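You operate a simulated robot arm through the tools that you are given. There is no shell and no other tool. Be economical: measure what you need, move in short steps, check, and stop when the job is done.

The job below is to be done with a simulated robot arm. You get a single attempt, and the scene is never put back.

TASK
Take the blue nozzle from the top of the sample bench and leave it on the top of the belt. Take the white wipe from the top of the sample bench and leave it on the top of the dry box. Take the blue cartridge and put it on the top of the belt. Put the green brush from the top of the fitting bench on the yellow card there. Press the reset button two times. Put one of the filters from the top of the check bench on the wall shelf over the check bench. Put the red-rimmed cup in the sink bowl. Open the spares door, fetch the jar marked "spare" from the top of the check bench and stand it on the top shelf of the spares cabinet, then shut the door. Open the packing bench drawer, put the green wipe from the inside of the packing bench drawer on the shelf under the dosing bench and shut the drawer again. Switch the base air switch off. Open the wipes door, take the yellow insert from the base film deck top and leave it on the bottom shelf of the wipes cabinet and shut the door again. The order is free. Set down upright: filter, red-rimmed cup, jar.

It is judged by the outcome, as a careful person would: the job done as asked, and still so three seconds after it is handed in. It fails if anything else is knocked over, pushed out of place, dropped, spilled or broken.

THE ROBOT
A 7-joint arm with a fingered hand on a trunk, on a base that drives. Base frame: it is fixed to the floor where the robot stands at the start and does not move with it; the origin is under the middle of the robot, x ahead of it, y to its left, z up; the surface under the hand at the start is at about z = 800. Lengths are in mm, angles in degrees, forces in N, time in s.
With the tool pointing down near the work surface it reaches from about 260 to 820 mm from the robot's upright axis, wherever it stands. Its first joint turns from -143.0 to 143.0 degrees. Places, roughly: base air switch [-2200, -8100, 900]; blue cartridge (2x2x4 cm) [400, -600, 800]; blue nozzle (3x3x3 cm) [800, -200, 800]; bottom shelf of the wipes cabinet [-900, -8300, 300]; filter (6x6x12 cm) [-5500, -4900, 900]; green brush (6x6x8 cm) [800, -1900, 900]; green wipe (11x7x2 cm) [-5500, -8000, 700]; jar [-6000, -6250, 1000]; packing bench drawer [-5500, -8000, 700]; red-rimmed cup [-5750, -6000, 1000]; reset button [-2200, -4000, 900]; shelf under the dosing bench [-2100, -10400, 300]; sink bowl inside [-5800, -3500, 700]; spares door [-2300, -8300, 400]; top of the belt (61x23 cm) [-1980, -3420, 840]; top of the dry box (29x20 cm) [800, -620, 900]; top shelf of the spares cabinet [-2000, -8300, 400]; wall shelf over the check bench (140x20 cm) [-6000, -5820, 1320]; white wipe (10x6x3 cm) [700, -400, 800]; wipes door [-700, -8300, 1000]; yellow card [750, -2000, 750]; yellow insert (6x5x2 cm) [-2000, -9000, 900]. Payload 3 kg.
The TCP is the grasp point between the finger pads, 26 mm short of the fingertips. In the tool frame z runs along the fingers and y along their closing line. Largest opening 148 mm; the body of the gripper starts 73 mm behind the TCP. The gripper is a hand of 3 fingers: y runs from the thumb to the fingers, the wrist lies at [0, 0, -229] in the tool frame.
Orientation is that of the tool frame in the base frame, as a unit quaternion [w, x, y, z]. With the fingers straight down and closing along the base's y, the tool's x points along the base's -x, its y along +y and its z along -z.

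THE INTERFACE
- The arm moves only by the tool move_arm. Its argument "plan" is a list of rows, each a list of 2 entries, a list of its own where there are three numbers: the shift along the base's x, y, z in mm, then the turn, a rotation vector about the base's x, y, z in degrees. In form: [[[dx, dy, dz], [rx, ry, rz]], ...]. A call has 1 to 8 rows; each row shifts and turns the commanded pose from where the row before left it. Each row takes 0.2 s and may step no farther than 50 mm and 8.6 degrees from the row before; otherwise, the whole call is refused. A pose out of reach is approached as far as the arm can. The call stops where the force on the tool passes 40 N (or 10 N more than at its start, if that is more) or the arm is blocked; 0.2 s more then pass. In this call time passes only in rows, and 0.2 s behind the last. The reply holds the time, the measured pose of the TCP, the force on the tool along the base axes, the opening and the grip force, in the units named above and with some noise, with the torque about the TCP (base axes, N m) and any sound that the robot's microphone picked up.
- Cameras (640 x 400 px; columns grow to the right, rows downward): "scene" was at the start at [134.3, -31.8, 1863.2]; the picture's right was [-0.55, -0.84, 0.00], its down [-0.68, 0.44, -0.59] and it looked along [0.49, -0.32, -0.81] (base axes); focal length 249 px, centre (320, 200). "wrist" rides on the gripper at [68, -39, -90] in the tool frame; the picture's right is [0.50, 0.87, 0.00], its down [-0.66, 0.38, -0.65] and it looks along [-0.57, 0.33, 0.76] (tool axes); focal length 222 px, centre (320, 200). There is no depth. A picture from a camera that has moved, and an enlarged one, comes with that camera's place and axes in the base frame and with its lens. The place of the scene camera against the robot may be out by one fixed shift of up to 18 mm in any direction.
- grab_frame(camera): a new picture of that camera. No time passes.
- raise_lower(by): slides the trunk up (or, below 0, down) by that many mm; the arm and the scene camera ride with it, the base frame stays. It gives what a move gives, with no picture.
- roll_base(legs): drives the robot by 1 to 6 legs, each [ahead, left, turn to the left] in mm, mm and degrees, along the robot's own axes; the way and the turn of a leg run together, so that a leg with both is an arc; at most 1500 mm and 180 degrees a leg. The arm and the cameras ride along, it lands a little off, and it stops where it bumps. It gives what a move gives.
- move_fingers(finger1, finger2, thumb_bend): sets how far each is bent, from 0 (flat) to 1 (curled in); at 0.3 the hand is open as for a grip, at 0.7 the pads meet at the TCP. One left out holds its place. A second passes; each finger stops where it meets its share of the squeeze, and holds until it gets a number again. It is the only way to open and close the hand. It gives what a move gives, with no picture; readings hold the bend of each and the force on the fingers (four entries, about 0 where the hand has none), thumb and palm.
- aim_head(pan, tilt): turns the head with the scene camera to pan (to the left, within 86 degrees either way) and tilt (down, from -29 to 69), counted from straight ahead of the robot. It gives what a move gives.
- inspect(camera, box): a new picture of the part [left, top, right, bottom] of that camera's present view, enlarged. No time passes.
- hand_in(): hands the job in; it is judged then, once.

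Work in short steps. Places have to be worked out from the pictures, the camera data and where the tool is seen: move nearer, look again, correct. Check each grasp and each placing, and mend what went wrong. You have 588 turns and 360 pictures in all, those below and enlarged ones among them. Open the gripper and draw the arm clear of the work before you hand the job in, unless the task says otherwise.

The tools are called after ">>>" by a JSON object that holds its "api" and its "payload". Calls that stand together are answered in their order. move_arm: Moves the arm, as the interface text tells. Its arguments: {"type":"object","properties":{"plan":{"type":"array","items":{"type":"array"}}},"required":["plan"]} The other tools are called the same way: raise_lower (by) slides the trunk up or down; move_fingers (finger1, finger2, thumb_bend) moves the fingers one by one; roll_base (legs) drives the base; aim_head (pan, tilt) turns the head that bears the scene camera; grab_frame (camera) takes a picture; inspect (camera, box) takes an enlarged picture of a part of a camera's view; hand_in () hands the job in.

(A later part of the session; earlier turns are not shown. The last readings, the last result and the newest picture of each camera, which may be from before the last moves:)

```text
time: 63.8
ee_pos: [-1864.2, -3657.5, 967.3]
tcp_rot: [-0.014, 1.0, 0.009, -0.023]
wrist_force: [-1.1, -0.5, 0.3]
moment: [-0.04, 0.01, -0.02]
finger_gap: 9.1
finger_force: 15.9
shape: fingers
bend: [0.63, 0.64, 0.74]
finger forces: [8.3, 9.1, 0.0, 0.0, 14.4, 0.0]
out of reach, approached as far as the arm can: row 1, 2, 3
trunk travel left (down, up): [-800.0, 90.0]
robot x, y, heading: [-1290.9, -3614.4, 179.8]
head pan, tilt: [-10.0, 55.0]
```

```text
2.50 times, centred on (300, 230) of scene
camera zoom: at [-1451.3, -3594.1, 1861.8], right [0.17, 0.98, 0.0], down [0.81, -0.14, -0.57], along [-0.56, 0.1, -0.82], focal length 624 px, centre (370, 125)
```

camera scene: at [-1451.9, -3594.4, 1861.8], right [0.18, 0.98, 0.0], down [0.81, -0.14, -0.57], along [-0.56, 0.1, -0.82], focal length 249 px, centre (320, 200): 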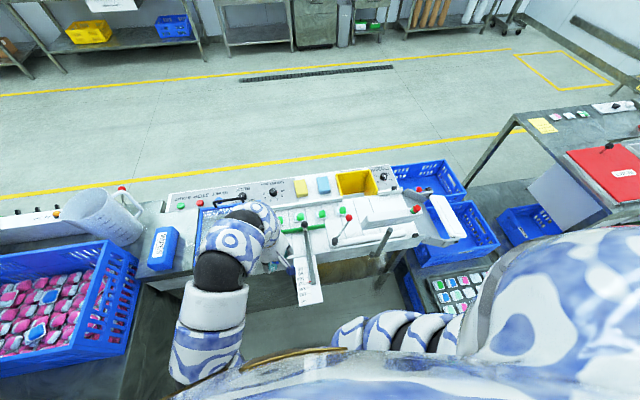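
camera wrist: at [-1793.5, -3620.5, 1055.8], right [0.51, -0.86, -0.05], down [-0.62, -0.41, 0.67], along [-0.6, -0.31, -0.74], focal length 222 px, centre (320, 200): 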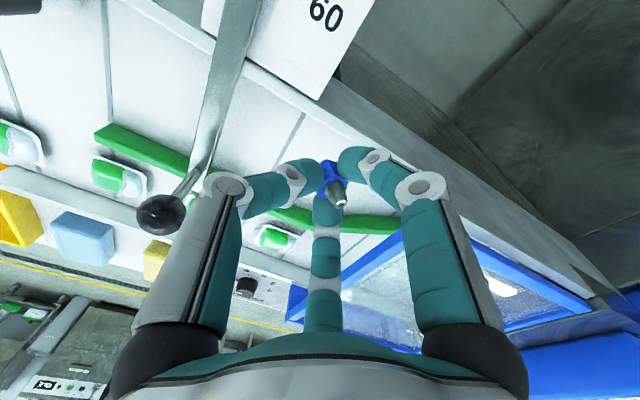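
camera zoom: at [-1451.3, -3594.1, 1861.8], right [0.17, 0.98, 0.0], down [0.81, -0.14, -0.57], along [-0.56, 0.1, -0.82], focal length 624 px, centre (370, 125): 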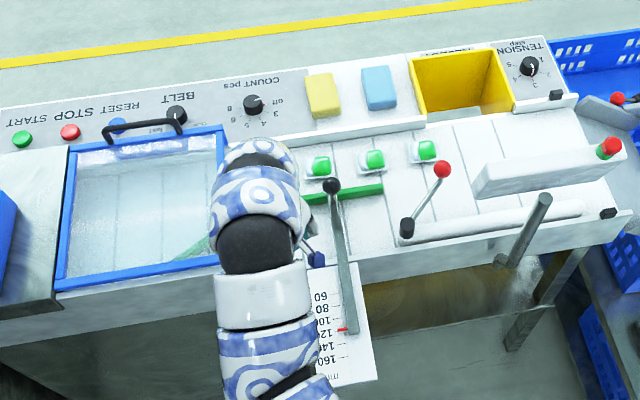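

Front edge x≈-1863, rail x≈-1970: target (-1915,-3668). Level the tool and go down toward the belt.

>>> {"api": "move_arm", "payload": {"plan": [[[-30, -8, 0], [-1.6, -2.6, 0]], [[-21, -3, -20], [0, 0, 0]], [[0, 0, -30], [0, 0, 0]], [[0, 0, -20], [0, 0, 0]]]}}

>>> {"api": "grab_frame", "payload": {"camera": "wrist"}}

```text
time: 64.8
ee_pos: [-1914.6, -3668.6, 897.1]
tcp_rot: [-0.001, 1.0, 0.009, -0.002]
wrist_force: [0.3, 0.0, -0.4]
moment: [0.01, -0.02, -0.02]
finger_gap: 8.9
finger_force: 15.6
shape: fingers
bend: [0.63, 0.64, 0.74]
finger forces: [8.2, 9.2, 0.1, 0.0, 14.3, 0.1]
trunk travel left (down, up): [-800.0, 90.0]
robot x, y, heading: [-1294.3, -3616.3, 179.8]
head pan, tilt: [-10.0, 55.0]
```

```text
326 pictures are left
camera wrist: at [-1848.0, -3628.4, 987.7], right [0.52, -0.86, 0.0], down [-0.65, -0.39, 0.65], along [-0.56, -0.34, -0.76], focal length 222 px, centre (320, 200)
```

wrist: 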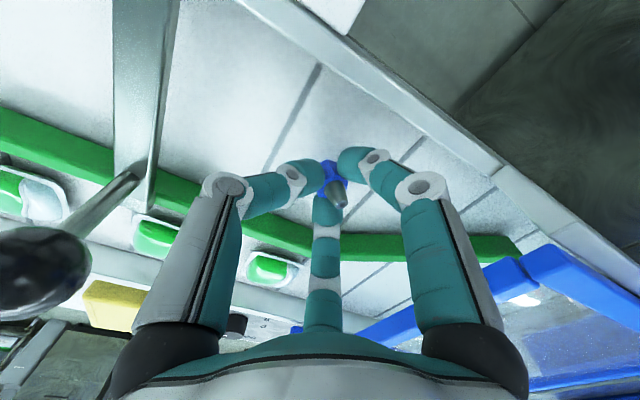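

Lower gently to contact with the belt.

>>> {"api": "move_arm", "payload": {"plan": [[[0, 0, -8], [0, 0, 0]], [[0, 0, -5], [0, 0, 0]], [[0, 0, -4], [0, 0, 0]], [[0, 0, -3], [0, 0, 0]]]}}

>>> {"api": "grab_frame", "payload": {"camera": "wrist"}}

```text
time: 65.8
ee_pos: [-1914.5, -3667.3, 879.8]
tcp_rot: [-0.001, 1.0, 0.008, -0.004]
wrist_force: [-1.4, 6.9, 29.6]
moment: [-0.15, 0.16, 0.03]
finger_gap: 8.3
finger_force: 27.1
shape: fingers
bend: [0.63, 0.62, 0.74]
finger forces: [12.8, 17.5, 0.1, 0.0, 23.1, 0.0]
trunk travel left (down, up): [-800.0, 90.0]
robot x, y, heading: [-1298.5, -3614.0, 179.9]
head pan, tilt: [-10.0, 55.0]
```

```text
325 pictures are left
camera wrist: at [-1847.7, -3626.7, 970.1], right [0.51, -0.86, 0.0], down [-0.64, -0.39, 0.66], along [-0.57, -0.33, -0.75], focal length 222 px, centre (320, 200)
```

wrist: 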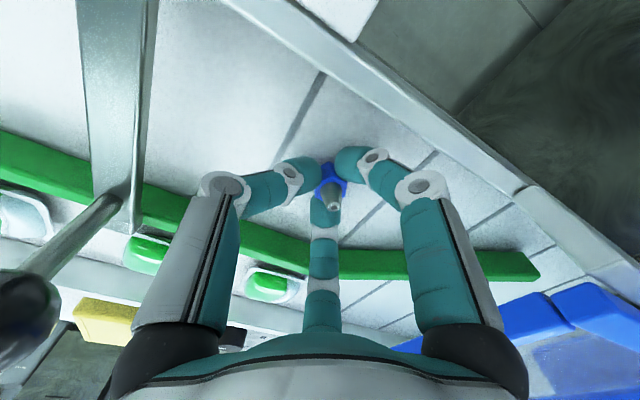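

Contact made. Ease up slightly and open a bit.

>>> {"api": "move_arm", "payload": {"plan": [[[0, 0, 2], [0, 0, 0]]]}}

>>> {"api": "move_fingers", "payload": {"finger1": 0.5, "finger2": 0.5, "thumb_bend": 0.5}}

>>> {"api": "move_arm", "payload": {"plan": [[[0, 0, 30], [0, 0, 0]], [[0, 0, 40], [0, 0, 0]], [[0, 0, 40], [0, 0, 0]], [[0, 0, 40], [0, 0, 0]]]}}

>>> {"api": "grab_frame", "payload": {"camera": "wrist"}}

```text
time: 66.2
ee_pos: [-1915.3, -3666.9, 880.2]
tcp_rot: [-0.001, 1.0, 0.008, -0.002]
wrist_force: [-2.6, 10.1, 22.4]
moment: [0.0, 0.09, -0.02]
finger_gap: 8.5
finger_force: 23.5
shape: fingers
bend: [0.63, 0.62, 0.74]
finger forces: [9.6, 12.5, 0.1, 0.0, 23.9, 0.0]
trunk travel left (down, up): [-800.0, 90.0]
robot x, y, heading: [-1293.1, -3615.9, 179.8]
head pan, tilt: [-10.0, 55.0]
```

```text
time: 67.2
ee_pos: [-1915.7, -3669.4, 882.3]
tcp_rot: [0.001, 1.0, 0.01, -0.004]
wrist_force: [1.3, -3.1, 31.2]
moment: [0.0, -0.05, -0.02]
finger_gap: 39.6
finger_force: 15.3
shape: fingers
bend: [0.55, 0.54, 0.55]
finger forces: [10.1, 8.9, 0.0, 0.1, 12.4, 0.0]
trunk travel left (down, up): [-800.0, 90.0]
robot x, y, heading: [-1295.4, -3612.9, 179.9]
head pan, tilt: [-10.0, 55.0]
stopped: the force on the tool passed its limit at 41 N (the readings are from after the stop); the commanded pose is now the measured one
```

```text
time: 68.2
ee_pos: [-1915.6, -3670.3, 1029.9]
tcp_rot: [0.0, 1.0, 0.009, -0.001]
wrist_force: [-0.4, -0.1, -0.9]
moment: [0.0, 0.01, 0.0]
finger_gap: 61.5
finger_force: 0.1
shape: fingers
bend: [0.5, 0.5, 0.5]
finger forces: [0.1, 0.0, 0.0, 0.0, 0.0, 0.1]
trunk travel left (down, up): [-800.0, 90.0]
robot x, y, heading: [-1295.3, -3613.2, 179.9]
head pan, tilt: [-10.0, 55.0]
```

```text
324 pictures are left
camera wrist: at [-1848.7, -3629.9, 1120.7], right [0.52, -0.86, 0.0], down [-0.65, -0.39, 0.66], along [-0.56, -0.34, -0.75], focal length 222 px, centre (320, 200)
```

wrist: 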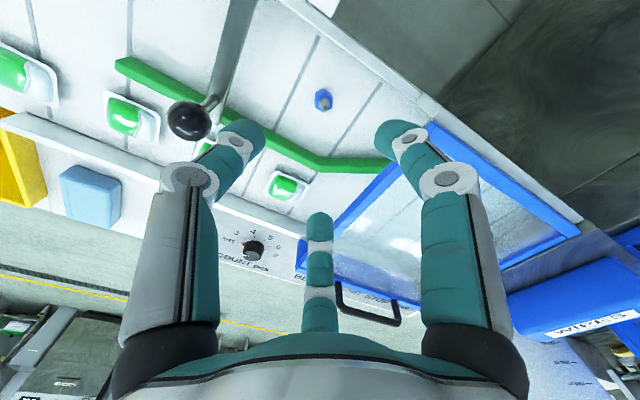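

Nozzle stands on the belt. RESET (blue) on the panel is about (-2190,-3945). Raise, move robot left and ahead, then look.

>>> {"api": "move_arm", "payload": {"plan": [[[0, 0, 40], [0, 0, 0]], [[0, 0, 40], [0, 0, 0]]]}}

>>> {"api": "roll_base", "payload": {"legs": [[0, 190, 0], [150, 0, 0]]}}

>>> {"api": "grab_frame", "payload": {"camera": "scene"}}

>>> {"api": "grab_frame", "payload": {"camera": "wrist"}}

```text
time: 68.8
ee_pos: [-1915.7, -3670.8, 1090.0]
tcp_rot: [-0.002, 1.0, 0.009, -0.003]
wrist_force: [0.2, 0.1, 0.4]
moment: [0.04, -0.02, 0.02]
finger_gap: 61.9
finger_force: 0.1
shape: fingers
bend: [0.5, 0.5, 0.5]
finger forces: [0.1, 0.1, 0.1, 0.0, 0.1, 0.0]
out of reach, approached as far as the arm can: row 2
trunk travel left (down, up): [-800.0, 90.0]
robot x, y, heading: [-1292.5, -3614.5, 180.0]
head pan, tilt: [-10.0, 55.0]
```

```text
time: 71.3
ee_pos: [-2064.8, -3867.7, 1088.9]
tcp_rot: [0.0, 1.0, 0.012, -0.001]
wrist_force: [-1.6, 0.4, -1.5]
moment: [-0.01, -0.04, 0.0]
finger_gap: 61.8
finger_force: 0.0
shape: fingers
bend: [0.5, 0.5, 0.5]
finger forces: [0.0, 0.0, 0.1, 0.0, 0.0, 0.1]
trunk travel left (down, up): [-800.0, 90.0]
robot x, y, heading: [-1440.6, -3811.5, -179.6]
head pan, tilt: [-10.0, 55.0]
```

```text
323 pictures are left
camera scene: at [-1603.0, -3788.4, 1861.6], right [0.17, 0.99, 0.0], down [0.81, -0.14, -0.57], along [-0.56, 0.1, -0.82], focal length 249 px, centre (320, 200)
```

scene: 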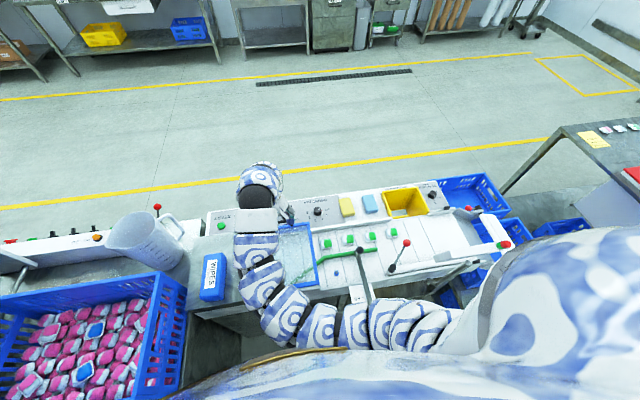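

```text
322 pictures are left
camera wrist: at [-1999.0, -3827.3, 1179.7], right [0.52, -0.85, 0.0], down [-0.64, -0.39, 0.66], along [-0.56, -0.34, -0.75], focal length 222 px, centre (320, 200)
```

wrist: 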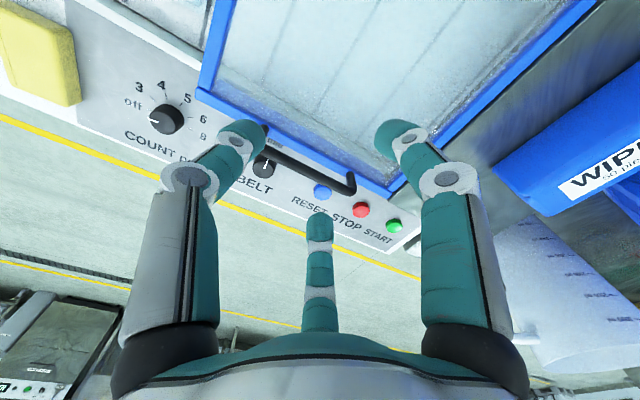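

RESET button at about (-2200,-3952). Rotate the tool 60° so a finger gap faces the lid handle while moving above it, then close the fist.

>>> {"api": "move_arm", "payload": {"plan": [[[-19, -12, -5], [0, 0, 8.5]], [[-19, -12, -5], [0, 0, 8.5]], [[-19, -12, -5], [0, 0, 8.5]], [[-19, -12, -5], [0, 0, 8.5]], [[-19, -12, -5], [0, 0, 8.5]], [[-19, -12, -5], [0, 0, 8.5]], [[-21, -12, -10], [0, 0, 8.5]]]}}

>>> {"api": "move_fingers", "payload": {"finger1": 0.7, "finger2": 0.7, "thumb_bend": 0.7}}

>>> {"api": "grab_frame", "payload": {"camera": "wrist"}}

```text
time: 72.9
ee_pos: [-2199.5, -3954.6, 1047.6]
tcp_rot: [0.001, 0.861, 0.508, -0.002]
wrist_force: [-0.3, -1.0, 0.2]
moment: [0.02, 0.0, 0.01]
finger_gap: 62.0
finger_force: 0.0
shape: fingers
bend: [0.5, 0.5, 0.5]
finger forces: [0.0, 0.0, 0.1, 0.0, 0.1, 0.1]
trunk travel left (down, up): [-800.0, 90.0]
robot x, y, heading: [-1441.3, -3808.3, -179.8]
head pan, tilt: [-10.0, 55.0]
```

```text
time: 73.9
ee_pos: [-2199.1, -3953.3, 1048.9]
tcp_rot: [0.0, 0.862, 0.507, -0.002]
wrist_force: [-0.8, -0.1, 0.5]
moment: [0.02, -0.04, 0.0]
finger_gap: 0.1
finger_force: 0.1
shape: fingers
bend: [0.69, 0.69, 0.7]
finger forces: [0.0, 0.0, 0.0, 0.0, 0.0, 0.1]
trunk travel left (down, up): [-800.0, 90.0]
robot x, y, heading: [-1443.6, -3809.3, -179.8]
head pan, tilt: [-10.0, 55.0]
```

```text
321 pictures are left
camera wrist: at [-2200.8, -3874.5, 1139.6], right [1.0, 0.02, 0.0], down [0.01, -0.75, 0.66], along [0.01, -0.66, -0.75], focal length 222 px, centre (320, 200)
```

wrist: 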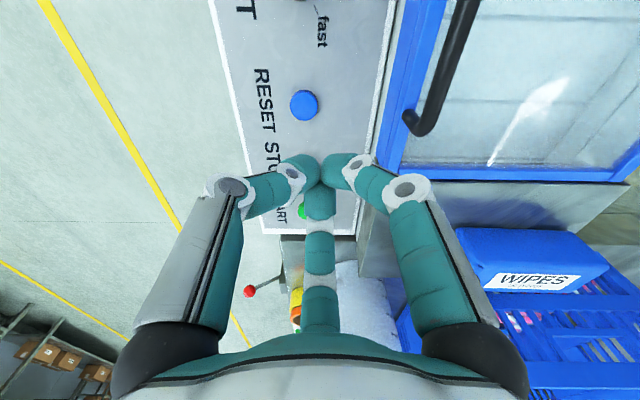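

Triangulated button at (-2219,-3965, z≈860). Centre and descend to just above.

>>> {"api": "move_arm", "payload": {"plan": [[[-20, -11, -30], [0, 0, 0]], [[0, 0, -45], [0, 0, 0]], [[0, 0, -45], [0, 0, 0]]]}}

>>> {"api": "grab_frame", "payload": {"camera": "wrist"}}

```text
time: 74.7
ee_pos: [-2222.1, -3962.4, 928.0]
tcp_rot: [0.001, 0.863, 0.506, -0.002]
wrist_force: [-0.1, -0.2, 0.5]
moment: [-0.02, 0.0, 0.02]
finger_gap: 0.2
finger_force: 0.0
shape: fingers
bend: [0.69, 0.69, 0.7]
finger forces: [0.1, 0.0, 0.0, 0.0, 0.0, 0.0]
trunk travel left (down, up): [-800.0, 90.0]
robot x, y, heading: [-1442.4, -3807.7, -179.8]
head pan, tilt: [-10.0, 55.0]
```

```text
320 pictures are left
camera wrist: at [-2223.3, -3884.6, 1018.9], right [1.0, 0.01, 0.0], down [0.01, -0.75, 0.66], along [0.01, -0.66, -0.75], focal length 222 px, centre (320, 200)
```

wrist: 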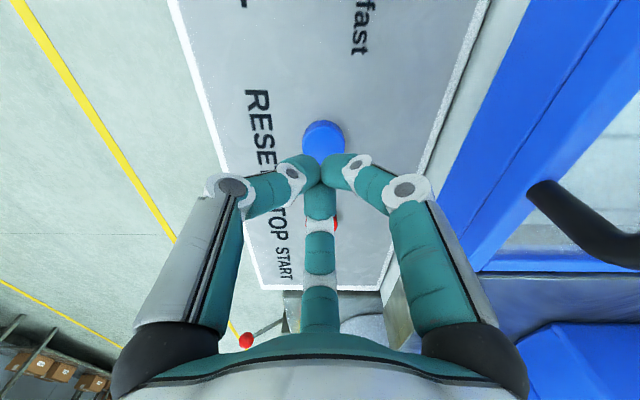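

Well aligned. Press down in small steps until the force rises.

>>> {"api": "move_arm", "payload": {"plan": [[[2, 2, -10], [0, 0, 0]], [[0, 0, -8], [0, 0, 0]], [[0, 0, -5], [0, 0, 0]], [[0, 0, -4], [0, 0, 0]], [[0, 0, -3], [0, 0, 0]], [[0, 0, -3], [0, 0, 0]]]}}

>>> {"api": "grab_frame", "payload": {"camera": "wrist"}}

```text
time: 76.1
ee_pos: [-2219.0, -3961.6, 896.3]
tcp_rot: [0.0, 0.862, 0.507, -0.002]
wrist_force: [0.5, -0.4, -0.9]
moment: [-0.02, 0.0, 0.0]
finger_gap: 0.0
finger_force: 0.2
shape: fingers
bend: [0.69, 0.69, 0.7]
finger forces: [0.1, 0.0, 0.0, 0.1, 0.0, 0.1]
trunk travel left (down, up): [-800.0, 90.0]
robot x, y, heading: [-1446.2, -3806.2, -179.6]
head pan, tilt: [-10.0, 55.0]
```

```text
319 pictures are left
camera wrist: at [-2219.3, -3883.2, 986.9], right [1.0, 0.02, 0.0], down [0.01, -0.75, 0.66], along [0.01, -0.66, -0.75], focal length 222 px, centre (320, 200)
```

wrist: 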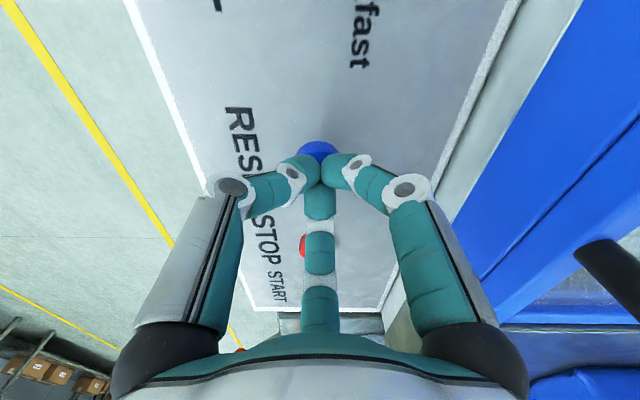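

Still above; continue pressing.

>>> {"api": "move_arm", "payload": {"plan": [[[0, 0, -4], [0, 0, 0]], [[0, 0, -4], [0, 0, 0]], [[0, 0, -3], [0, 0, 0]], [[0, 0, -3], [0, 0, 0]], [[0, 0, -3], [0, 0, 0]], [[0, 0, -3], [0, 0, 0]], [[0, 0, -3], [0, 0, 0]], [[0, 0, -3], [0, 0, 0]]]}}

```text
time: 77.8
ee_pos: [-2222.7, -3963.1, 882.5]
tcp_rot: [0.0, 0.861, 0.508, -0.01]
wrist_force: [4.5, 3.3, 61.2]
moment: [0.4, -0.2, -0.02]
finger_gap: 0.0
finger_force: 43.1
shape: fingers
bend: [0.72, 0.72, 0.72]
finger forces: [28.6, 25.1, 0.1, 0.1, 31.0, 0.1]
trunk travel left (down, up): [-800.0, 90.0]
robot x, y, heading: [-1441.9, -3809.2, -179.8]
head pan, tilt: [-10.0, 55.0]
heard: click
stopped in row 8: the force on the tool passed its limit at 42 N (the readings are from after the stop); the commanded pose is now the measured one
```

Click heard: first press. Lift to release, then press the second time.

>>> {"api": "move_arm", "payload": {"plan": [[[0, 0, 10], [0, 0, 0]], [[2, 0, 10], [0, 0, 0]]]}}

>>> {"api": "move_arm", "payload": {"plan": [[[0, 0, -7], [0, 0, 0]], [[0, 0, -4], [0, 0, 0]], [[0, 0, -3], [0, 0, 0]], [[0, 0, -3], [0, 0, 0]], [[0, 0, -3], [0, 0, 0]], [[0, 0, -3], [0, 0, 0]], [[0, 0, -3], [0, 0, 0]]]}}

```text
time: 78.4
ee_pos: [-2217.1, -3961.3, 893.9]
tcp_rot: [0.001, 0.862, 0.507, -0.003]
wrist_force: [0.0, 0.3, 0.6]
moment: [0.02, 0.0, -0.01]
finger_gap: 0.2
finger_force: 0.0
shape: fingers
bend: [0.7, 0.7, 0.7]
finger forces: [0.0, 0.0, 0.1, 0.0, 0.0, 0.1]
trunk travel left (down, up): [-800.0, 90.0]
robot x, y, heading: [-1442.4, -3810.5, -179.6]
head pan, tilt: [-10.0, 55.0]
```

```text
time: 79.8
ee_pos: [-2220.9, -3963.0, 882.2]
tcp_rot: [0.0, 0.862, 0.507, -0.011]
wrist_force: [-2.6, -2.3, 22.8]
moment: [0.18, -0.34, 0.06]
finger_gap: 0.0
finger_force: 11.6
shape: fingers
bend: [0.72, 0.72, 0.72]
finger forces: [0.0, 10.8, 0.1, 0.0, 12.3, 0.0]
trunk travel left (down, up): [-800.0, 90.0]
robot x, y, heading: [-1441.4, -3812.4, -179.6]
head pan, tilt: [-10.0, 55.0]
heard: click
stopped in row 6: the force on the tool passed its limit at 42 N (the readings are from after the stop); the commanded pose is now the measured one
```

Two presses registered. Lift, restore the tool rotation and retract, then drive to the fitting bench.

>>> {"api": "move_arm", "payload": {"plan": [[[0, 0, 40], [0, 0, 0]], [[0, 0, 45], [0, 0, 0]], [[10, 10, 40], [0, 0, -8.5]], [[30, 15, 30], [0, 0, -8.5]], [[40, 15, 0], [0, 0, -8.5]], [[40, 15, 0], [0, 0, -8.5]], [[40, 15, 0], [0, 0, -8.5]], [[40, 15, 0], [0, 0, -8.5]]]}}

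>>> {"api": "roll_base", "payload": {"legs": [[-300, 0, 0]]}}

>>> {"api": "grab_frame", "payload": {"camera": "scene"}}

```text
time: 81.3
ee_pos: [-2126.8, -3921.2, 1001.5]
tcp_rot: [-0.001, 0.981, 0.195, -0.013]
wrist_force: [-5.1, 0.3, 24.5]
moment: [0.1, 0.0, 0.04]
finger_gap: 0.1
finger_force: 16.9
shape: fingers
bend: [0.74, 0.67, 0.7]
finger forces: [24.5, 0.1, 0.0, 0.0, 9.1, 0.0]
out of reach, approached as far as the arm can: row 5, 6, 7
trunk travel left (down, up): [-800.0, 90.0]
robot x, y, heading: [-1443.8, -3808.7, -179.7]
head pan, tilt: [-10.0, 55.0]
stopped in row 7: the force on the tool passed its limit at 64 N (the readings are from after the stop); the commanded pose is now the measured one
```

```text
time: 82.1
ee_pos: [-2126.2, -3920.9, 1003.8]
tcp_rot: [-0.001, 0.981, 0.193, -0.021]
wrist_force: [-5.1, 0.0, 8.6]
moment: [0.02, 0.09, 0.05]
finger_gap: 0.1
finger_force: 8.7
shape: fingers
bend: [0.73, 0.67, 0.68]
finger forces: [12.3, 0.1, 0.0, 0.0, 5.8, 0.0]
trunk travel left (down, up): [-800.0, 90.0]
robot x, y, heading: [-1430.1, -3811.5, -179.9]
head pan, tilt: [-10.0, 55.0]
stopped in leg 1: the force on the tool passed its limit at 52 N (the readings are from after the stop); the commanded pose is now the measured one
```

```text
318 pictures are left
camera scene: at [-1592.6, -3788.2, 1861.6], right [0.17, 0.99, 0.0], down [0.81, -0.14, -0.57], along [-0.57, 0.1, -0.82], focal length 249 px, centre (320, 200)
```

scene: 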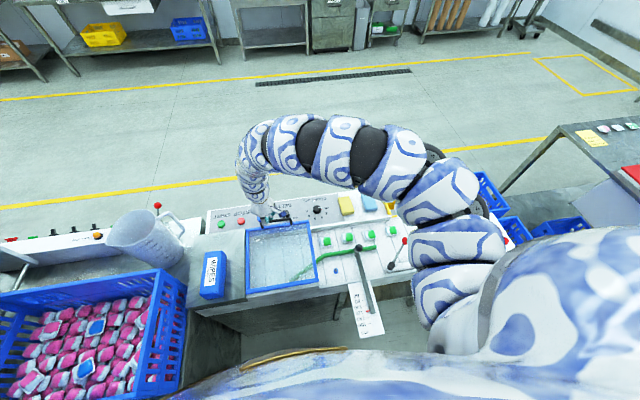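

The hand is touching something; look closer before moving.

>>> {"api": "grab_frame", "payload": {"camera": "wrist"}}

>>> {"api": "inspect", "payload": {"camera": "scene", "box": [190, 150, 400, 310]}}

```text
317 pictures are left
camera wrist: at [-2074.4, -3857.9, 1091.0], right [0.79, -0.61, -0.03], down [-0.44, -0.59, 0.68], along [-0.43, -0.52, -0.74], focal length 222 px, centre (320, 200)
```

wrist: 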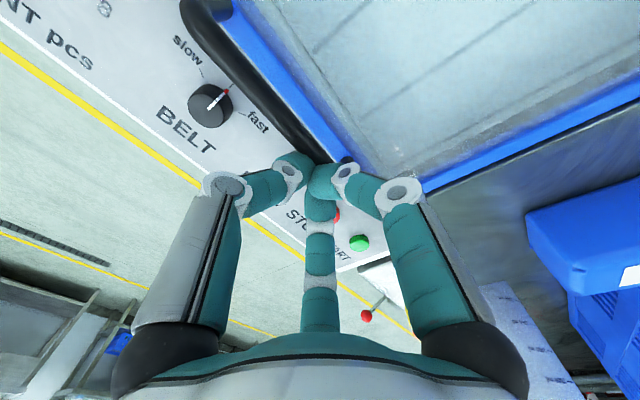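

```text
2.50 times, centred on (295, 230) of scene
camera zoom: at [-1592.6, -3788.2, 1861.6], right [0.17, 0.99, 0.0], down [0.81, -0.14, -0.57], along [-0.57, 0.1, -0.82], focal length 624 px, centre (382, 125)
```

zoom: 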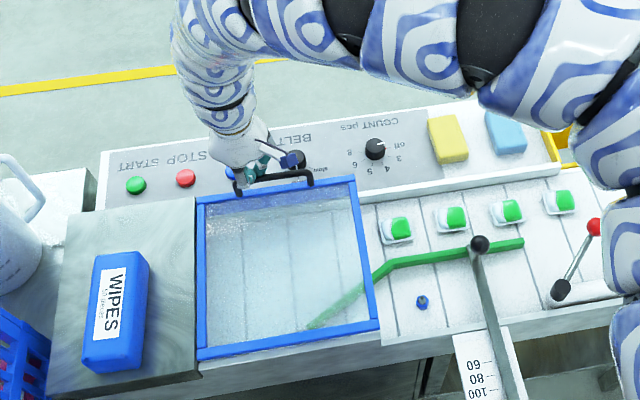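

The hand rests on the lid handle. Lift straight up.

>>> {"api": "move_arm", "payload": {"plan": [[[-5, 0, 20], [0, 0, 0]], [[-5, 0, 30], [0, 0, 0]], [[0, 0, 30], [0, 0, 0]], [[0, 0, 30], [0, 0, 0]]]}}

>>> {"api": "grab_frame", "payload": {"camera": "wrist"}}

```text
time: 83.1
ee_pos: [-2151.2, -3935.1, 1041.0]
tcp_rot: [0.001, 0.981, 0.194, -0.019]
wrist_force: [0.1, 0.1, 0.0]
moment: [0.0, 0.0, 0.02]
finger_gap: 0.0
finger_force: 0.1
shape: fingers
bend: [0.7, 0.69, 0.7]
finger forces: [0.0, 0.1, 0.1, 0.0, 0.1, 0.0]
out of reach, approached as far as the arm can: row 1, 2, 3, 4
trunk travel left (down, up): [-800.0, 90.0]
robot x, y, heading: [-1435.9, -3809.0, -179.8]
head pan, tilt: [-10.0, 55.0]
```

```text
315 pictures are left
camera wrist: at [-2100.8, -3872.7, 1129.5], right [0.79, -0.61, -0.03], down [-0.44, -0.59, 0.68], along [-0.43, -0.52, -0.74], focal length 222 px, centre (320, 200)
```

wrist: 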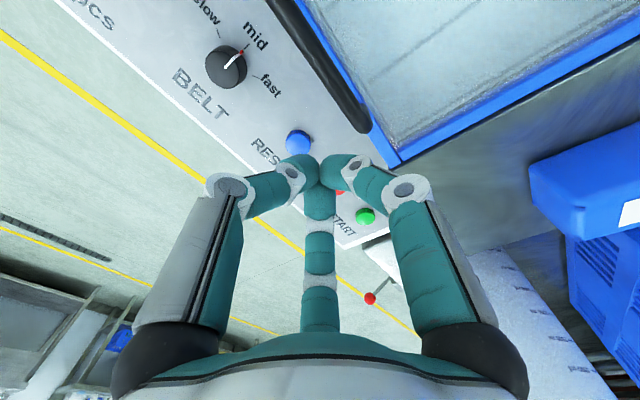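

Free. Raise the trunk for clearance and drive back.

>>> {"api": "raise_lower", "payload": {"by": 80}}

>>> {"api": "roll_base", "payload": {"legs": [[-500, 0, 0]]}}

>>> {"api": "inspect", "payload": {"camera": "scene", "box": [190, 110, 430, 270]}}

```text
time: 84.3
ee_pos: [-2152.3, -3934.8, 1120.3]
tcp_rot: [0.0, 0.981, 0.193, -0.02]
wrist_force: [-1.1, -0.4, -0.4]
moment: [-0.02, 0.01, -0.02]
finger_gap: 0.0
finger_force: 0.0
shape: fingers
bend: [0.7, 0.69, 0.7]
finger forces: [0.0, 0.0, 0.1, 0.0, 0.0, 0.0]
trunk travel left (down, up): [-880.0, 10.0]
robot x, y, heading: [-1433.8, -3809.0, -179.9]
head pan, tilt: [-10.0, 55.0]
```

```text
time: 87.2
ee_pos: [-1653.6, -3934.9, 1120.5]
tcp_rot: [0.0, 0.98, 0.196, -0.02]
wrist_force: [0.4, 0.1, -0.8]
moment: [0.05, 0.03, 0.0]
finger_gap: 0.0
finger_force: 0.1
shape: fingers
bend: [0.7, 0.69, 0.7]
finger forces: [0.0, 0.0, 0.0, 0.1, 0.1, 0.0]
trunk travel left (down, up): [-880.0, 10.0]
robot x, y, heading: [-938.1, -3801.4, -179.3]
head pan, tilt: [-10.0, 55.0]
```

```text
2.50 times, centred on (310, 190) of scene
camera zoom: at [-1094.1, -3785.0, 1941.8], right [0.16, 0.99, 0.0], down [0.81, -0.13, -0.57], along [-0.57, 0.09, -0.82], focal length 624 px, centre (345, 225)
```

zoom: 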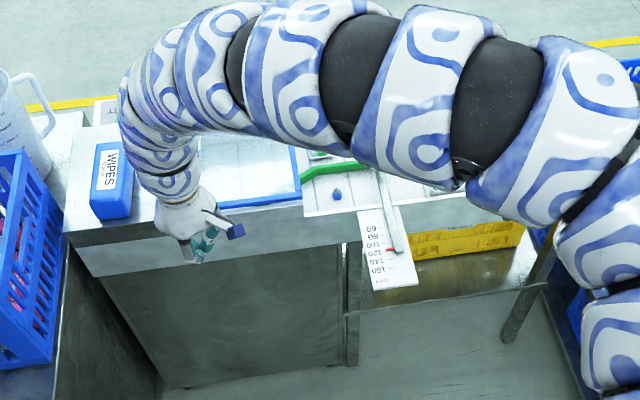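

Tuck the hand closer and restore its rotation, then drive away, turn right to heading 0 near the fitting bench.

>>> {"api": "move_arm", "payload": {"plan": [[[35, 20, 0], [0, 0, -8]], [[35, 20, 0], [0, 0, -8]], [[35, 20, 0], [0, 0, -7]], [[35, 20, 0], [0, 0, 0]], [[30, 20, 0], [0, 0, 0]]]}}

>>> {"api": "roll_base", "payload": {"legs": [[-550, 0, 0], [0, 0, -180], [0, 1350, 0]]}}

>>> {"api": "aim_head", "payload": {"pan": 15, "tilt": 40}}

>>> {"api": "grab_frame", "payload": {"camera": "scene"}}

```text
time: 88.4
ee_pos: [-1612.1, -3914.0, 1066.1]
tcp_rot: [-0.004, 1.0, -0.004, -0.019]
wrist_force: [0.6, 0.3, 0.1]
moment: [0.01, -0.06, 0.0]
finger_gap: 0.0
finger_force: 0.0
shape: fingers
bend: [0.7, 0.69, 0.7]
finger forces: [0.0, 0.1, 0.0, 0.1, 0.0, 0.0]
out of reach, approached as far as the arm can: row 1, 2, 3, 4, 5
trunk travel left (down, up): [-880.0, 10.0]
robot x, y, heading: [-934.6, -3803.5, -179.1]
head pan, tilt: [-10.0, 55.0]
```

```text
time: 105.3
ee_pos: [298.5, -2355.2, 1066.8]
tcp_rot: [0.02, 0.008, 1.0, -0.003]
wrist_force: [-0.3, 1.1, -0.3]
moment: [-0.01, 0.0, 0.0]
finger_gap: 0.0
finger_force: 0.1
shape: fingers
bend: [0.7, 0.69, 0.7]
finger forces: [0.1, 0.0, 0.0, 0.0, 0.0, 0.0]
trunk travel left (down, up): [-880.0, 10.0]
robot x, y, heading: [-375.3, -2457.1, 0.0]
head pan, tilt: [-10.0, 55.0]
```

```text
time: 106.2
ee_pos: [299.6, -2356.1, 1066.9]
tcp_rot: [0.019, 0.008, 1.0, -0.004]
wrist_force: [0.9, 0.2, 0.5]
moment: [0.01, -0.03, -0.01]
finger_gap: 0.1
finger_force: 0.1
shape: fingers
bend: [0.7, 0.69, 0.7]
finger forces: [0.0, 0.0, 0.0, 0.1, 0.0, 0.0]
trunk travel left (down, up): [-880.0, 10.0]
robot x, y, heading: [-379.4, -2458.1, -0.0]
head pan, tilt: [15.0, 40.0]
```

```text
313 pictures are left
camera scene: at [-223.4, -2428.3, 1962.4], right [0.26, -0.97, 0.0], down [-0.62, -0.17, -0.77], along [0.74, 0.2, -0.64], focal length 249 px, centre (320, 200)
```

scene: 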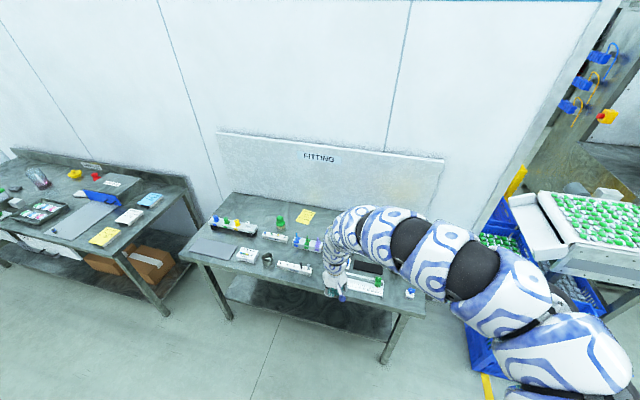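

Zoom onto the fitting bench.

>>> {"api": "inspect", "payload": {"camera": "scene", "box": [190, 180, 430, 320]}}

```text
2.67 times, centred on (310, 250) of scene
camera zoom: at [-223.4, -2428.3, 1962.4], right [0.26, -0.97, 0.0], down [-0.62, -0.17, -0.77], along [0.74, 0.2, -0.64], focal length 665 px, centre (347, 67)
```

zoom: 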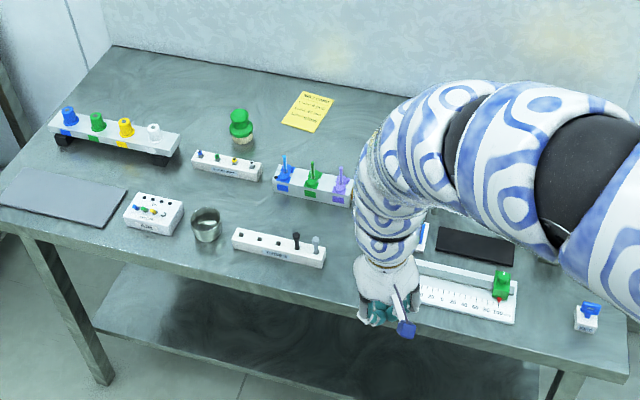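

Brush estimated near (800,-1890), card near (900,-2010). Drive closer: left 480, ahead 380.

>>> {"api": "roll_base", "payload": {"legs": [[0, 480, 0], [380, 0, 0]]}}

>>> {"api": "move_fingers", "payload": {"finger1": 0.3, "finger2": 0.3, "thumb_bend": 0.3}}

>>> {"api": "grab_frame", "payload": {"camera": "wrist"}}

>>> {"api": "grab_frame", "payload": {"camera": "scene"}}

```text
time: 111.0
ee_pos: [676.5, -1867.4, 1065.7]
tcp_rot: [0.019, 0.006, 1.0, -0.004]
wrist_force: [-0.7, 0.1, 0.0]
moment: [0.05, 0.06, -0.03]
finger_gap: 0.0
finger_force: 0.1
shape: fingers
bend: [0.7, 0.69, 0.7]
finger forces: [0.0, 0.0, 0.0, 0.0, 0.0, 0.0]
trunk travel left (down, up): [-880.0, 10.0]
robot x, y, heading: [-4.4, -1970.1, 0.1]
head pan, tilt: [15.0, 40.0]
```

```text
time: 112.0
ee_pos: [675.2, -1868.3, 1066.0]
tcp_rot: [0.019, 0.006, 1.0, -0.003]
wrist_force: [-0.5, 0.2, 0.7]
moment: [-0.04, 0.01, 0.02]
finger_gap: 126.8
finger_force: 0.1
shape: fingers
bend: [0.3, 0.3, 0.3]
finger forces: [0.0, 0.0, 0.1, 0.0, 0.1, 0.1]
trunk travel left (down, up): [-880.0, 10.0]
robot x, y, heading: [-3.9, -1974.6, 0.3]
head pan, tilt: [15.0, 40.0]
```

```text
311 pictures are left
camera wrist: at [604.4, -1905.4, 1154.3], right [-0.49, 0.87, -0.03], down [0.63, 0.38, 0.68], along [0.6, 0.31, -0.74], focal length 222 px, centre (320, 200)
```

wrist: 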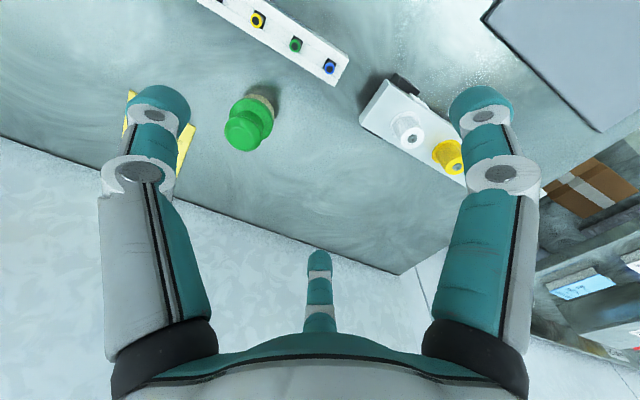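

```text
310 pictures are left
camera scene: at [153.3, -1941.9, 1962.4], right [0.26, -0.96, 0.0], down [-0.62, -0.17, -0.77], along [0.74, 0.2, -0.64], focal length 249 px, centre (320, 200)
```

scene: 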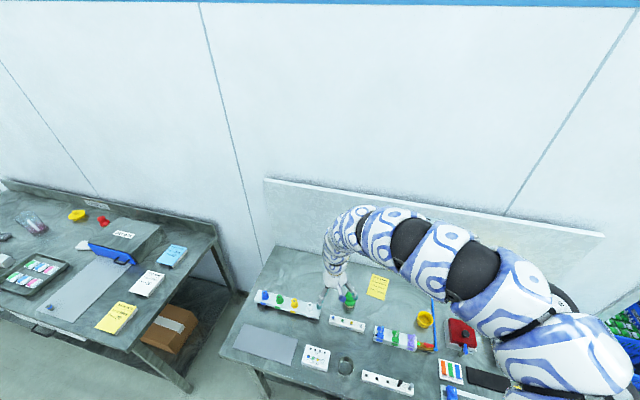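

Triangulated: bench z≈865, brush at (724,-1931), card at (859,-2041). Move above the brush and level the tool.

>>> {"api": "move_arm", "payload": {"plan": [[[20, -30, 0], [0.3, 2.2, 0]], [[20, -30, 0], [0, 0, 0]], [[9, -3, -30], [0, 0, 0]], [[0, 0, -30], [0, 0, 0]]]}}

>>> {"api": "grab_frame", "payload": {"camera": "wrist"}}

```text
time: 113.0
ee_pos: [725.7, -1931.3, 1005.2]
tcp_rot: [0.0, 0.007, 1.0, -0.001]
wrist_force: [0.0, -0.2, 0.9]
moment: [-0.01, 0.01, 0.03]
finger_gap: 126.6
finger_force: 0.0
shape: fingers
bend: [0.3, 0.3, 0.3]
finger forces: [0.0, 0.0, 0.0, 0.0, 0.0, 0.0]
trunk travel left (down, up): [-880.0, 10.0]
robot x, y, heading: [-1.0, -1970.6, 0.4]
head pan, tilt: [15.0, 40.0]
```

```text
309 pictures are left
camera wrist: at [657.8, -1969.5, 1095.3], right [-0.49, 0.87, 0.0], down [0.66, 0.37, 0.65], along [0.57, 0.32, -0.76], focal length 222 px, centre (320, 200)
```

wrist: 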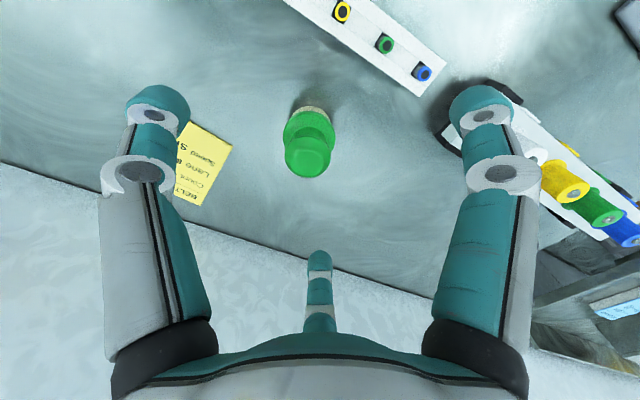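

Brush at (737,-1935). Narrow the opening a bit because a small rack is near finger 1, then descend.

>>> {"api": "move_fingers", "payload": {"finger1": 0.38, "finger2": 0.38, "thumb_bend": 0.38}}

>>> {"api": "move_arm", "payload": {"plan": [[[11, -4, -25], [0, 0, 0]], [[0, 0, -35], [0, 0, 0]], [[0, 0, -20], [0, 0, 0]]]}}

>>> {"api": "grab_frame", "payload": {"camera": "wrist"}}

```text
time: 114.0
ee_pos: [726.3, -1931.7, 1005.4]
tcp_rot: [0.0, 0.006, 1.0, -0.001]
wrist_force: [-0.1, -0.1, 0.1]
moment: [0.0, -0.02, -0.01]
finger_gap: 102.1
finger_force: 0.0
shape: fingers
bend: [0.38, 0.38, 0.38]
finger forces: [0.1, 0.1, 0.0, 0.1, 0.0, 0.1]
trunk travel left (down, up): [-880.0, 10.0]
robot x, y, heading: [-1.7, -1972.6, 0.2]
head pan, tilt: [15.0, 40.0]
```

```text
time: 114.8
ee_pos: [738.0, -1934.7, 924.2]
tcp_rot: [0.0, 0.007, 1.0, -0.001]
wrist_force: [-0.3, 0.2, 0.1]
moment: [-0.01, -0.01, 0.01]
finger_gap: 102.2
finger_force: 0.1
shape: fingers
bend: [0.38, 0.38, 0.38]
finger forces: [0.0, 0.0, 0.0, 0.0, 0.1, 0.0]
trunk travel left (down, up): [-880.0, 10.0]
robot x, y, heading: [-2.2, -1971.1, -0.1]
head pan, tilt: [15.0, 40.0]
```

```text
308 pictures are left
camera wrist: at [669.3, -1972.8, 1015.2], right [-0.49, 0.87, 0.0], down [0.66, 0.37, 0.65], along [0.57, 0.32, -0.76], focal length 222 px, centre (320, 200)
```

wrist: 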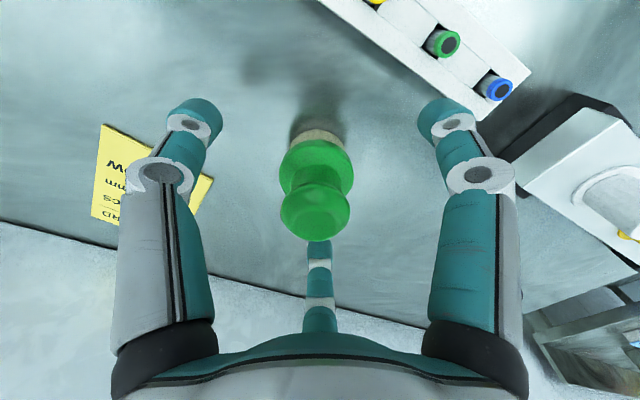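

Brush is centred. Lower a little more and close.

>>> {"api": "move_arm", "payload": {"plan": [[[0, 0, -14], [0, 0, 0]]]}}

>>> {"api": "move_fingers", "payload": {"finger1": 0.7, "finger2": 0.7, "thumb_bend": 0.7}}

>>> {"api": "move_arm", "payload": {"plan": [[[0, 0, 20], [0, 0, 0]], [[0, 0, 40], [0, 0, 0]], [[0, 0, 40], [0, 0, 0]]]}}

>>> {"api": "grab_frame", "payload": {"camera": "wrist"}}

```text
time: 115.2
ee_pos: [736.0, -1934.1, 910.8]
tcp_rot: [-0.001, 0.005, 1.0, -0.002]
wrist_force: [0.5, -0.4, -0.7]
moment: [0.03, -0.03, 0.03]
finger_gap: 102.0
finger_force: 0.0
shape: fingers
bend: [0.38, 0.38, 0.38]
finger forces: [0.0, 0.1, 0.1, 0.0, 0.0, 0.0]
trunk travel left (down, up): [-880.0, 10.0]
robot x, y, heading: [-3.6, -1970.4, 0.1]
head pan, tilt: [15.0, 40.0]
```

```text
time: 116.2
ee_pos: [735.7, -1934.5, 910.5]
tcp_rot: [0.001, 0.006, 1.0, -0.001]
wrist_force: [0.3, 0.4, 0.0]
moment: [0.0, -0.01, 0.0]
finger_gap: 37.7
finger_force: 18.4
shape: fingers
bend: [0.57, 0.55, 0.6]
finger forces: [10.5, 11.2, 0.0, 0.0, 14.5, 0.0]
trunk travel left (down, up): [-880.0, 10.0]
robot x, y, heading: [-2.7, -1974.3, 0.1]
head pan, tilt: [15.0, 40.0]
```

```text
time: 117.0
ee_pos: [734.5, -1934.0, 1010.9]
tcp_rot: [0.0, 0.006, 1.0, -0.001]
wrist_force: [0.6, 0.7, -0.2]
moment: [0.03, 0.04, 0.01]
finger_gap: 37.4
finger_force: 18.1
shape: fingers
bend: [0.57, 0.55, 0.61]
finger forces: [10.2, 11.2, 0.0, 0.0, 14.5, 0.1]
trunk travel left (down, up): [-880.0, 10.0]
robot x, y, heading: [1.6, -1976.3, -0.1]
head pan, tilt: [15.0, 40.0]
```

```text
307 pictures are left
camera wrist: at [666.0, -1971.8, 1102.7], right [-0.49, 0.87, 0.0], down [0.66, 0.37, 0.65], along [0.57, 0.32, -0.76], focal length 222 px, centre (320, 200)
```

wrist: 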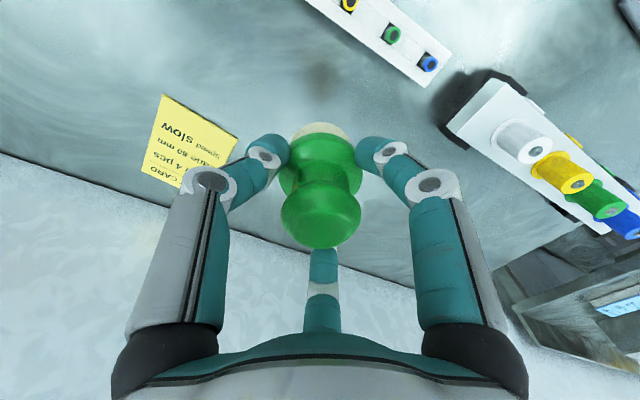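

Brush held. Card centre ≈ (854,-2046). Drive 80 ahead, then move above the card.

>>> {"api": "roll_base", "payload": {"legs": [[80, 0, 0]]}}

>>> {"api": "move_arm", "payload": {"plan": [[[13, -37, 0], [0, 0, 0]], [[13, -37, 0], [0, 0, 0]], [[13, -38, 0], [0, 0, 0]]]}}

>>> {"api": "grab_frame", "payload": {"camera": "wrist"}}

>>> {"api": "grab_frame", "payload": {"camera": "scene"}}

```text
time: 118.1
ee_pos: [816.1, -1934.4, 1009.8]
tcp_rot: [-0.001, 0.007, 1.0, -0.001]
wrist_force: [0.0, 0.2, -1.3]
moment: [0.02, 0.01, -0.01]
finger_gap: 37.3
finger_force: 17.3
shape: fingers
bend: [0.57, 0.55, 0.61]
finger forces: [10.2, 11.2, 0.0, 0.1, 14.5, 0.0]
trunk travel left (down, up): [-880.0, 10.0]
robot x, y, heading: [78.8, -1972.5, 0.0]
head pan, tilt: [15.0, 40.0]
```

```text
time: 118.9
ee_pos: [856.6, -2046.7, 1013.0]
tcp_rot: [-0.001, 0.006, 1.0, -0.001]
wrist_force: [0.0, -0.4, -0.3]
moment: [0.03, 0.01, 0.02]
finger_gap: 37.5
finger_force: 18.0
shape: fingers
bend: [0.57, 0.55, 0.61]
finger forces: [10.1, 11.2, 0.0, 0.0, 14.5, 0.1]
trunk travel left (down, up): [-880.0, 10.0]
robot x, y, heading: [83.7, -1969.9, 0.2]
head pan, tilt: [15.0, 40.0]
```

```text
306 pictures are left
camera wrist: at [788.5, -2085.0, 1102.9], right [-0.49, 0.87, 0.0], down [0.66, 0.37, 0.65], along [0.57, 0.32, -0.76], focal length 222 px, centre (320, 200)
```

wrist: 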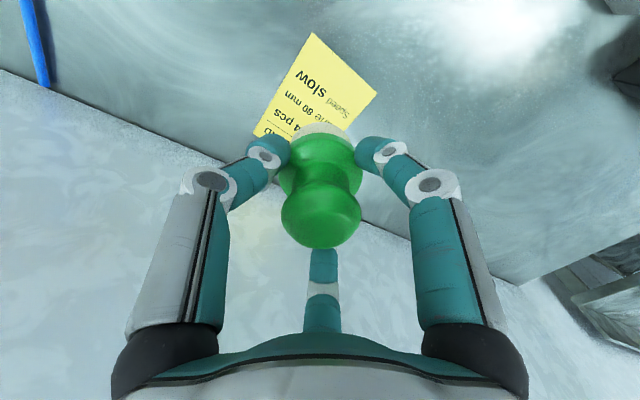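

```text
305 pictures are left
camera scene: at [233.7, -1943.3, 1962.4], right [0.26, -0.96, 0.0], down [-0.62, -0.17, -0.77], along [0.74, 0.2, -0.64], focal length 249 px, centre (320, 200)
```

scene: 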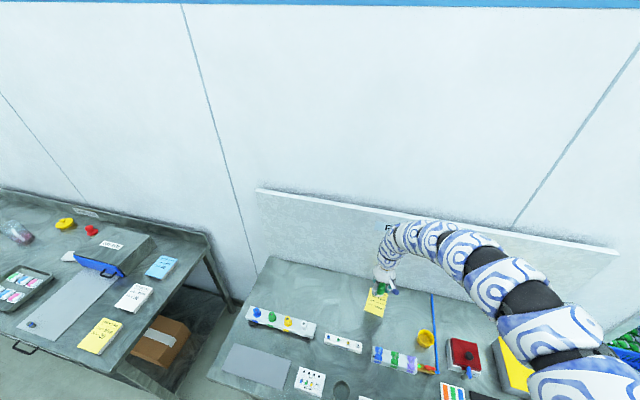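

Card centre computed at (874,-2046). Shift +18 in x and lower to the card.

>>> {"api": "move_arm", "payload": {"plan": [[[17, 0, -40], [0, 0, 0]], [[0, 0, -40], [0, 0, 0]], [[0, 0, -12], [0, 0, 0]], [[0, 0, -4], [0, 0, 0]], [[0, 0, -3], [0, 0, 0]]]}}

>>> {"api": "grab_frame", "payload": {"camera": "wrist"}}

```text
time: 120.1
ee_pos: [871.1, -2047.3, 911.8]
tcp_rot: [0.0, 0.006, 1.0, -0.001]
wrist_force: [-0.2, 0.5, 3.4]
moment: [0.09, -0.04, 0.0]
finger_gap: 36.7
finger_force: 17.8
shape: fingers
bend: [0.58, 0.55, 0.61]
finger forces: [9.6, 11.0, 0.0, 0.0, 14.4, 0.0]
trunk travel left (down, up): [-880.0, 10.0]
robot x, y, heading: [79.5, -1973.7, 0.0]
head pan, tilt: [15.0, 40.0]
```

```text
304 pictures are left
camera wrist: at [802.9, -2083.9, 1003.9], right [-0.49, 0.87, 0.0], down [0.66, 0.37, 0.65], along [0.57, 0.32, -0.76], focal length 222 px, centre (320, 200)
```

wrist: 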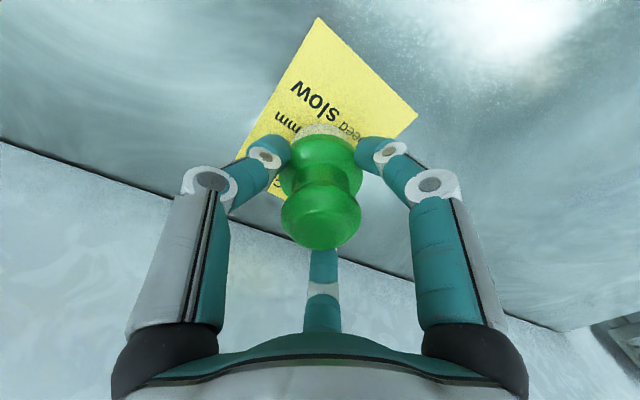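

Touching (3.4 N). Open and retreat upward.

>>> {"api": "move_fingers", "payload": {"finger1": 0.38, "finger2": 0.38, "thumb_bend": 0.38}}

>>> {"api": "move_arm", "payload": {"plan": [[[0, 0, 30], [0, 0, 0]], [[0, 0, 40], [0, 0, 0]], [[0, 0, 40], [0, 0, 0]]]}}

>>> {"api": "grab_frame", "payload": {"camera": "wrist"}}

```text
time: 121.1
ee_pos: [872.0, -2045.1, 913.4]
tcp_rot: [-0.001, 0.006, 1.0, -0.001]
wrist_force: [0.3, 0.1, 0.1]
moment: [-0.02, 0.0, 0.0]
finger_gap: 100.9
finger_force: 0.0
shape: fingers
bend: [0.38, 0.38, 0.38]
finger forces: [0.0, 0.1, 0.1, 0.1, 0.1, 0.1]
trunk travel left (down, up): [-880.0, 10.0]
robot x, y, heading: [74.0, -1970.6, 0.1]
head pan, tilt: [15.0, 40.0]
```

```text
time: 121.9
ee_pos: [871.9, -2045.9, 1024.3]
tcp_rot: [0.0, 0.006, 1.0, -0.001]
wrist_force: [-0.4, 0.3, 0.4]
moment: [-0.03, -0.04, -0.04]
finger_gap: 101.6
finger_force: 0.1
shape: fingers
bend: [0.38, 0.38, 0.38]
finger forces: [0.0, 0.1, 0.1, 0.0, 0.0, 0.0]
trunk travel left (down, up): [-880.0, 10.0]
robot x, y, heading: [82.4, -1973.9, 0.1]
head pan, tilt: [15.0, 40.0]
```

```text
303 pictures are left
camera wrist: at [804.1, -2083.3, 1115.2], right [-0.49, 0.87, 0.0], down [0.66, 0.37, 0.65], along [0.57, 0.32, -0.76], focal length 222 px, centre (320, 200)
```

wrist: 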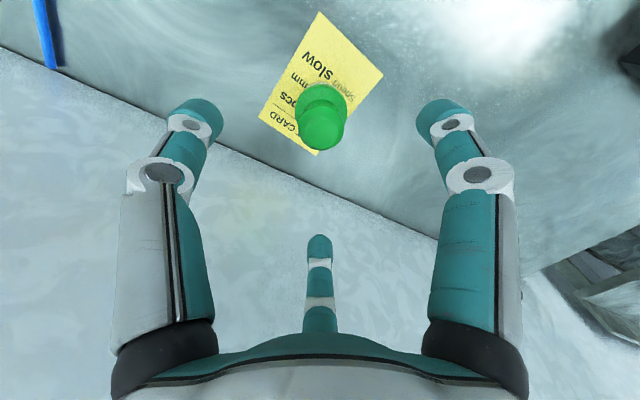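

Brush is on the card. Drive to the sample bench: back, left 1500, ahead.

>>> {"api": "roll_base", "payload": {"legs": [[-350, 0, 0], [0, 1500, 0], [200, 0, 0]]}}

>>> {"api": "aim_head", "payload": {"pan": 0, "tilt": 45}}

>>> {"api": "grab_frame", "payload": {"camera": "scene"}}

>>> {"api": "grab_frame", "payload": {"camera": "wrist"}}

```text
time: 132.4
ee_pos: [710.0, -542.6, 1024.0]
tcp_rot: [-0.001, 0.006, 1.0, -0.001]
wrist_force: [0.1, 0.3, -0.3]
moment: [0.02, 0.0, -0.02]
finger_gap: 101.1
finger_force: 0.2
shape: fingers
bend: [0.38, 0.38, 0.38]
finger forces: [0.0, 0.0, 0.0, 0.0, 0.0, 0.0]
trunk travel left (down, up): [-880.0, 10.0]
robot x, y, heading: [-85.6, -467.8, 0.0]
head pan, tilt: [15.0, 40.0]
```

```text
time: 133.2
ee_pos: [707.8, -541.9, 1022.9]
tcp_rot: [-0.001, 0.006, 1.0, -0.001]
wrist_force: [0.7, 1.0, 0.4]
moment: [-0.02, 0.03, -0.01]
finger_gap: 101.1
finger_force: 0.1
shape: fingers
bend: [0.38, 0.38, 0.38]
finger forces: [0.1, 0.0, 0.0, 0.0, 0.0, 0.1]
trunk travel left (down, up): [-880.0, 10.0]
robot x, y, heading: [-84.7, -471.9, 0.3]
head pan, tilt: [0.0, 45.0]
```

```text
302 pictures are left
camera scene: at [68.2, -460.1, 1955.2], right [0.0, -1.0, 0.0], down [-0.71, 0.0, -0.71], along [0.71, 0.0, -0.71], focal length 249 px, centre (320, 200)
```

scene: 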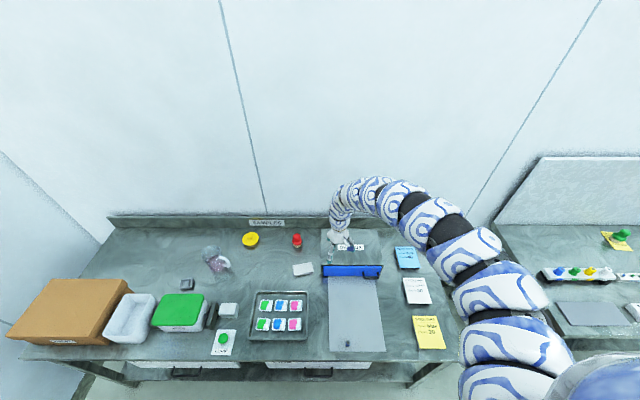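

```text
301 pictures are left
camera wrist: at [640.3, -580.0, 1114.4], right [-0.49, 0.87, 0.0], down [0.66, 0.37, 0.65], along [0.57, 0.32, -0.76], focal length 222 px, centre (320, 200)
```

wrist: 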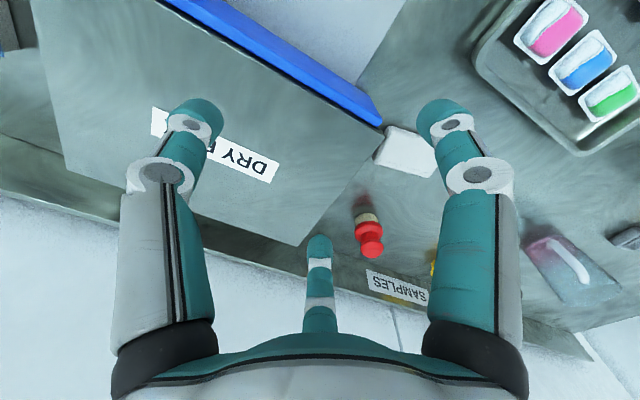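

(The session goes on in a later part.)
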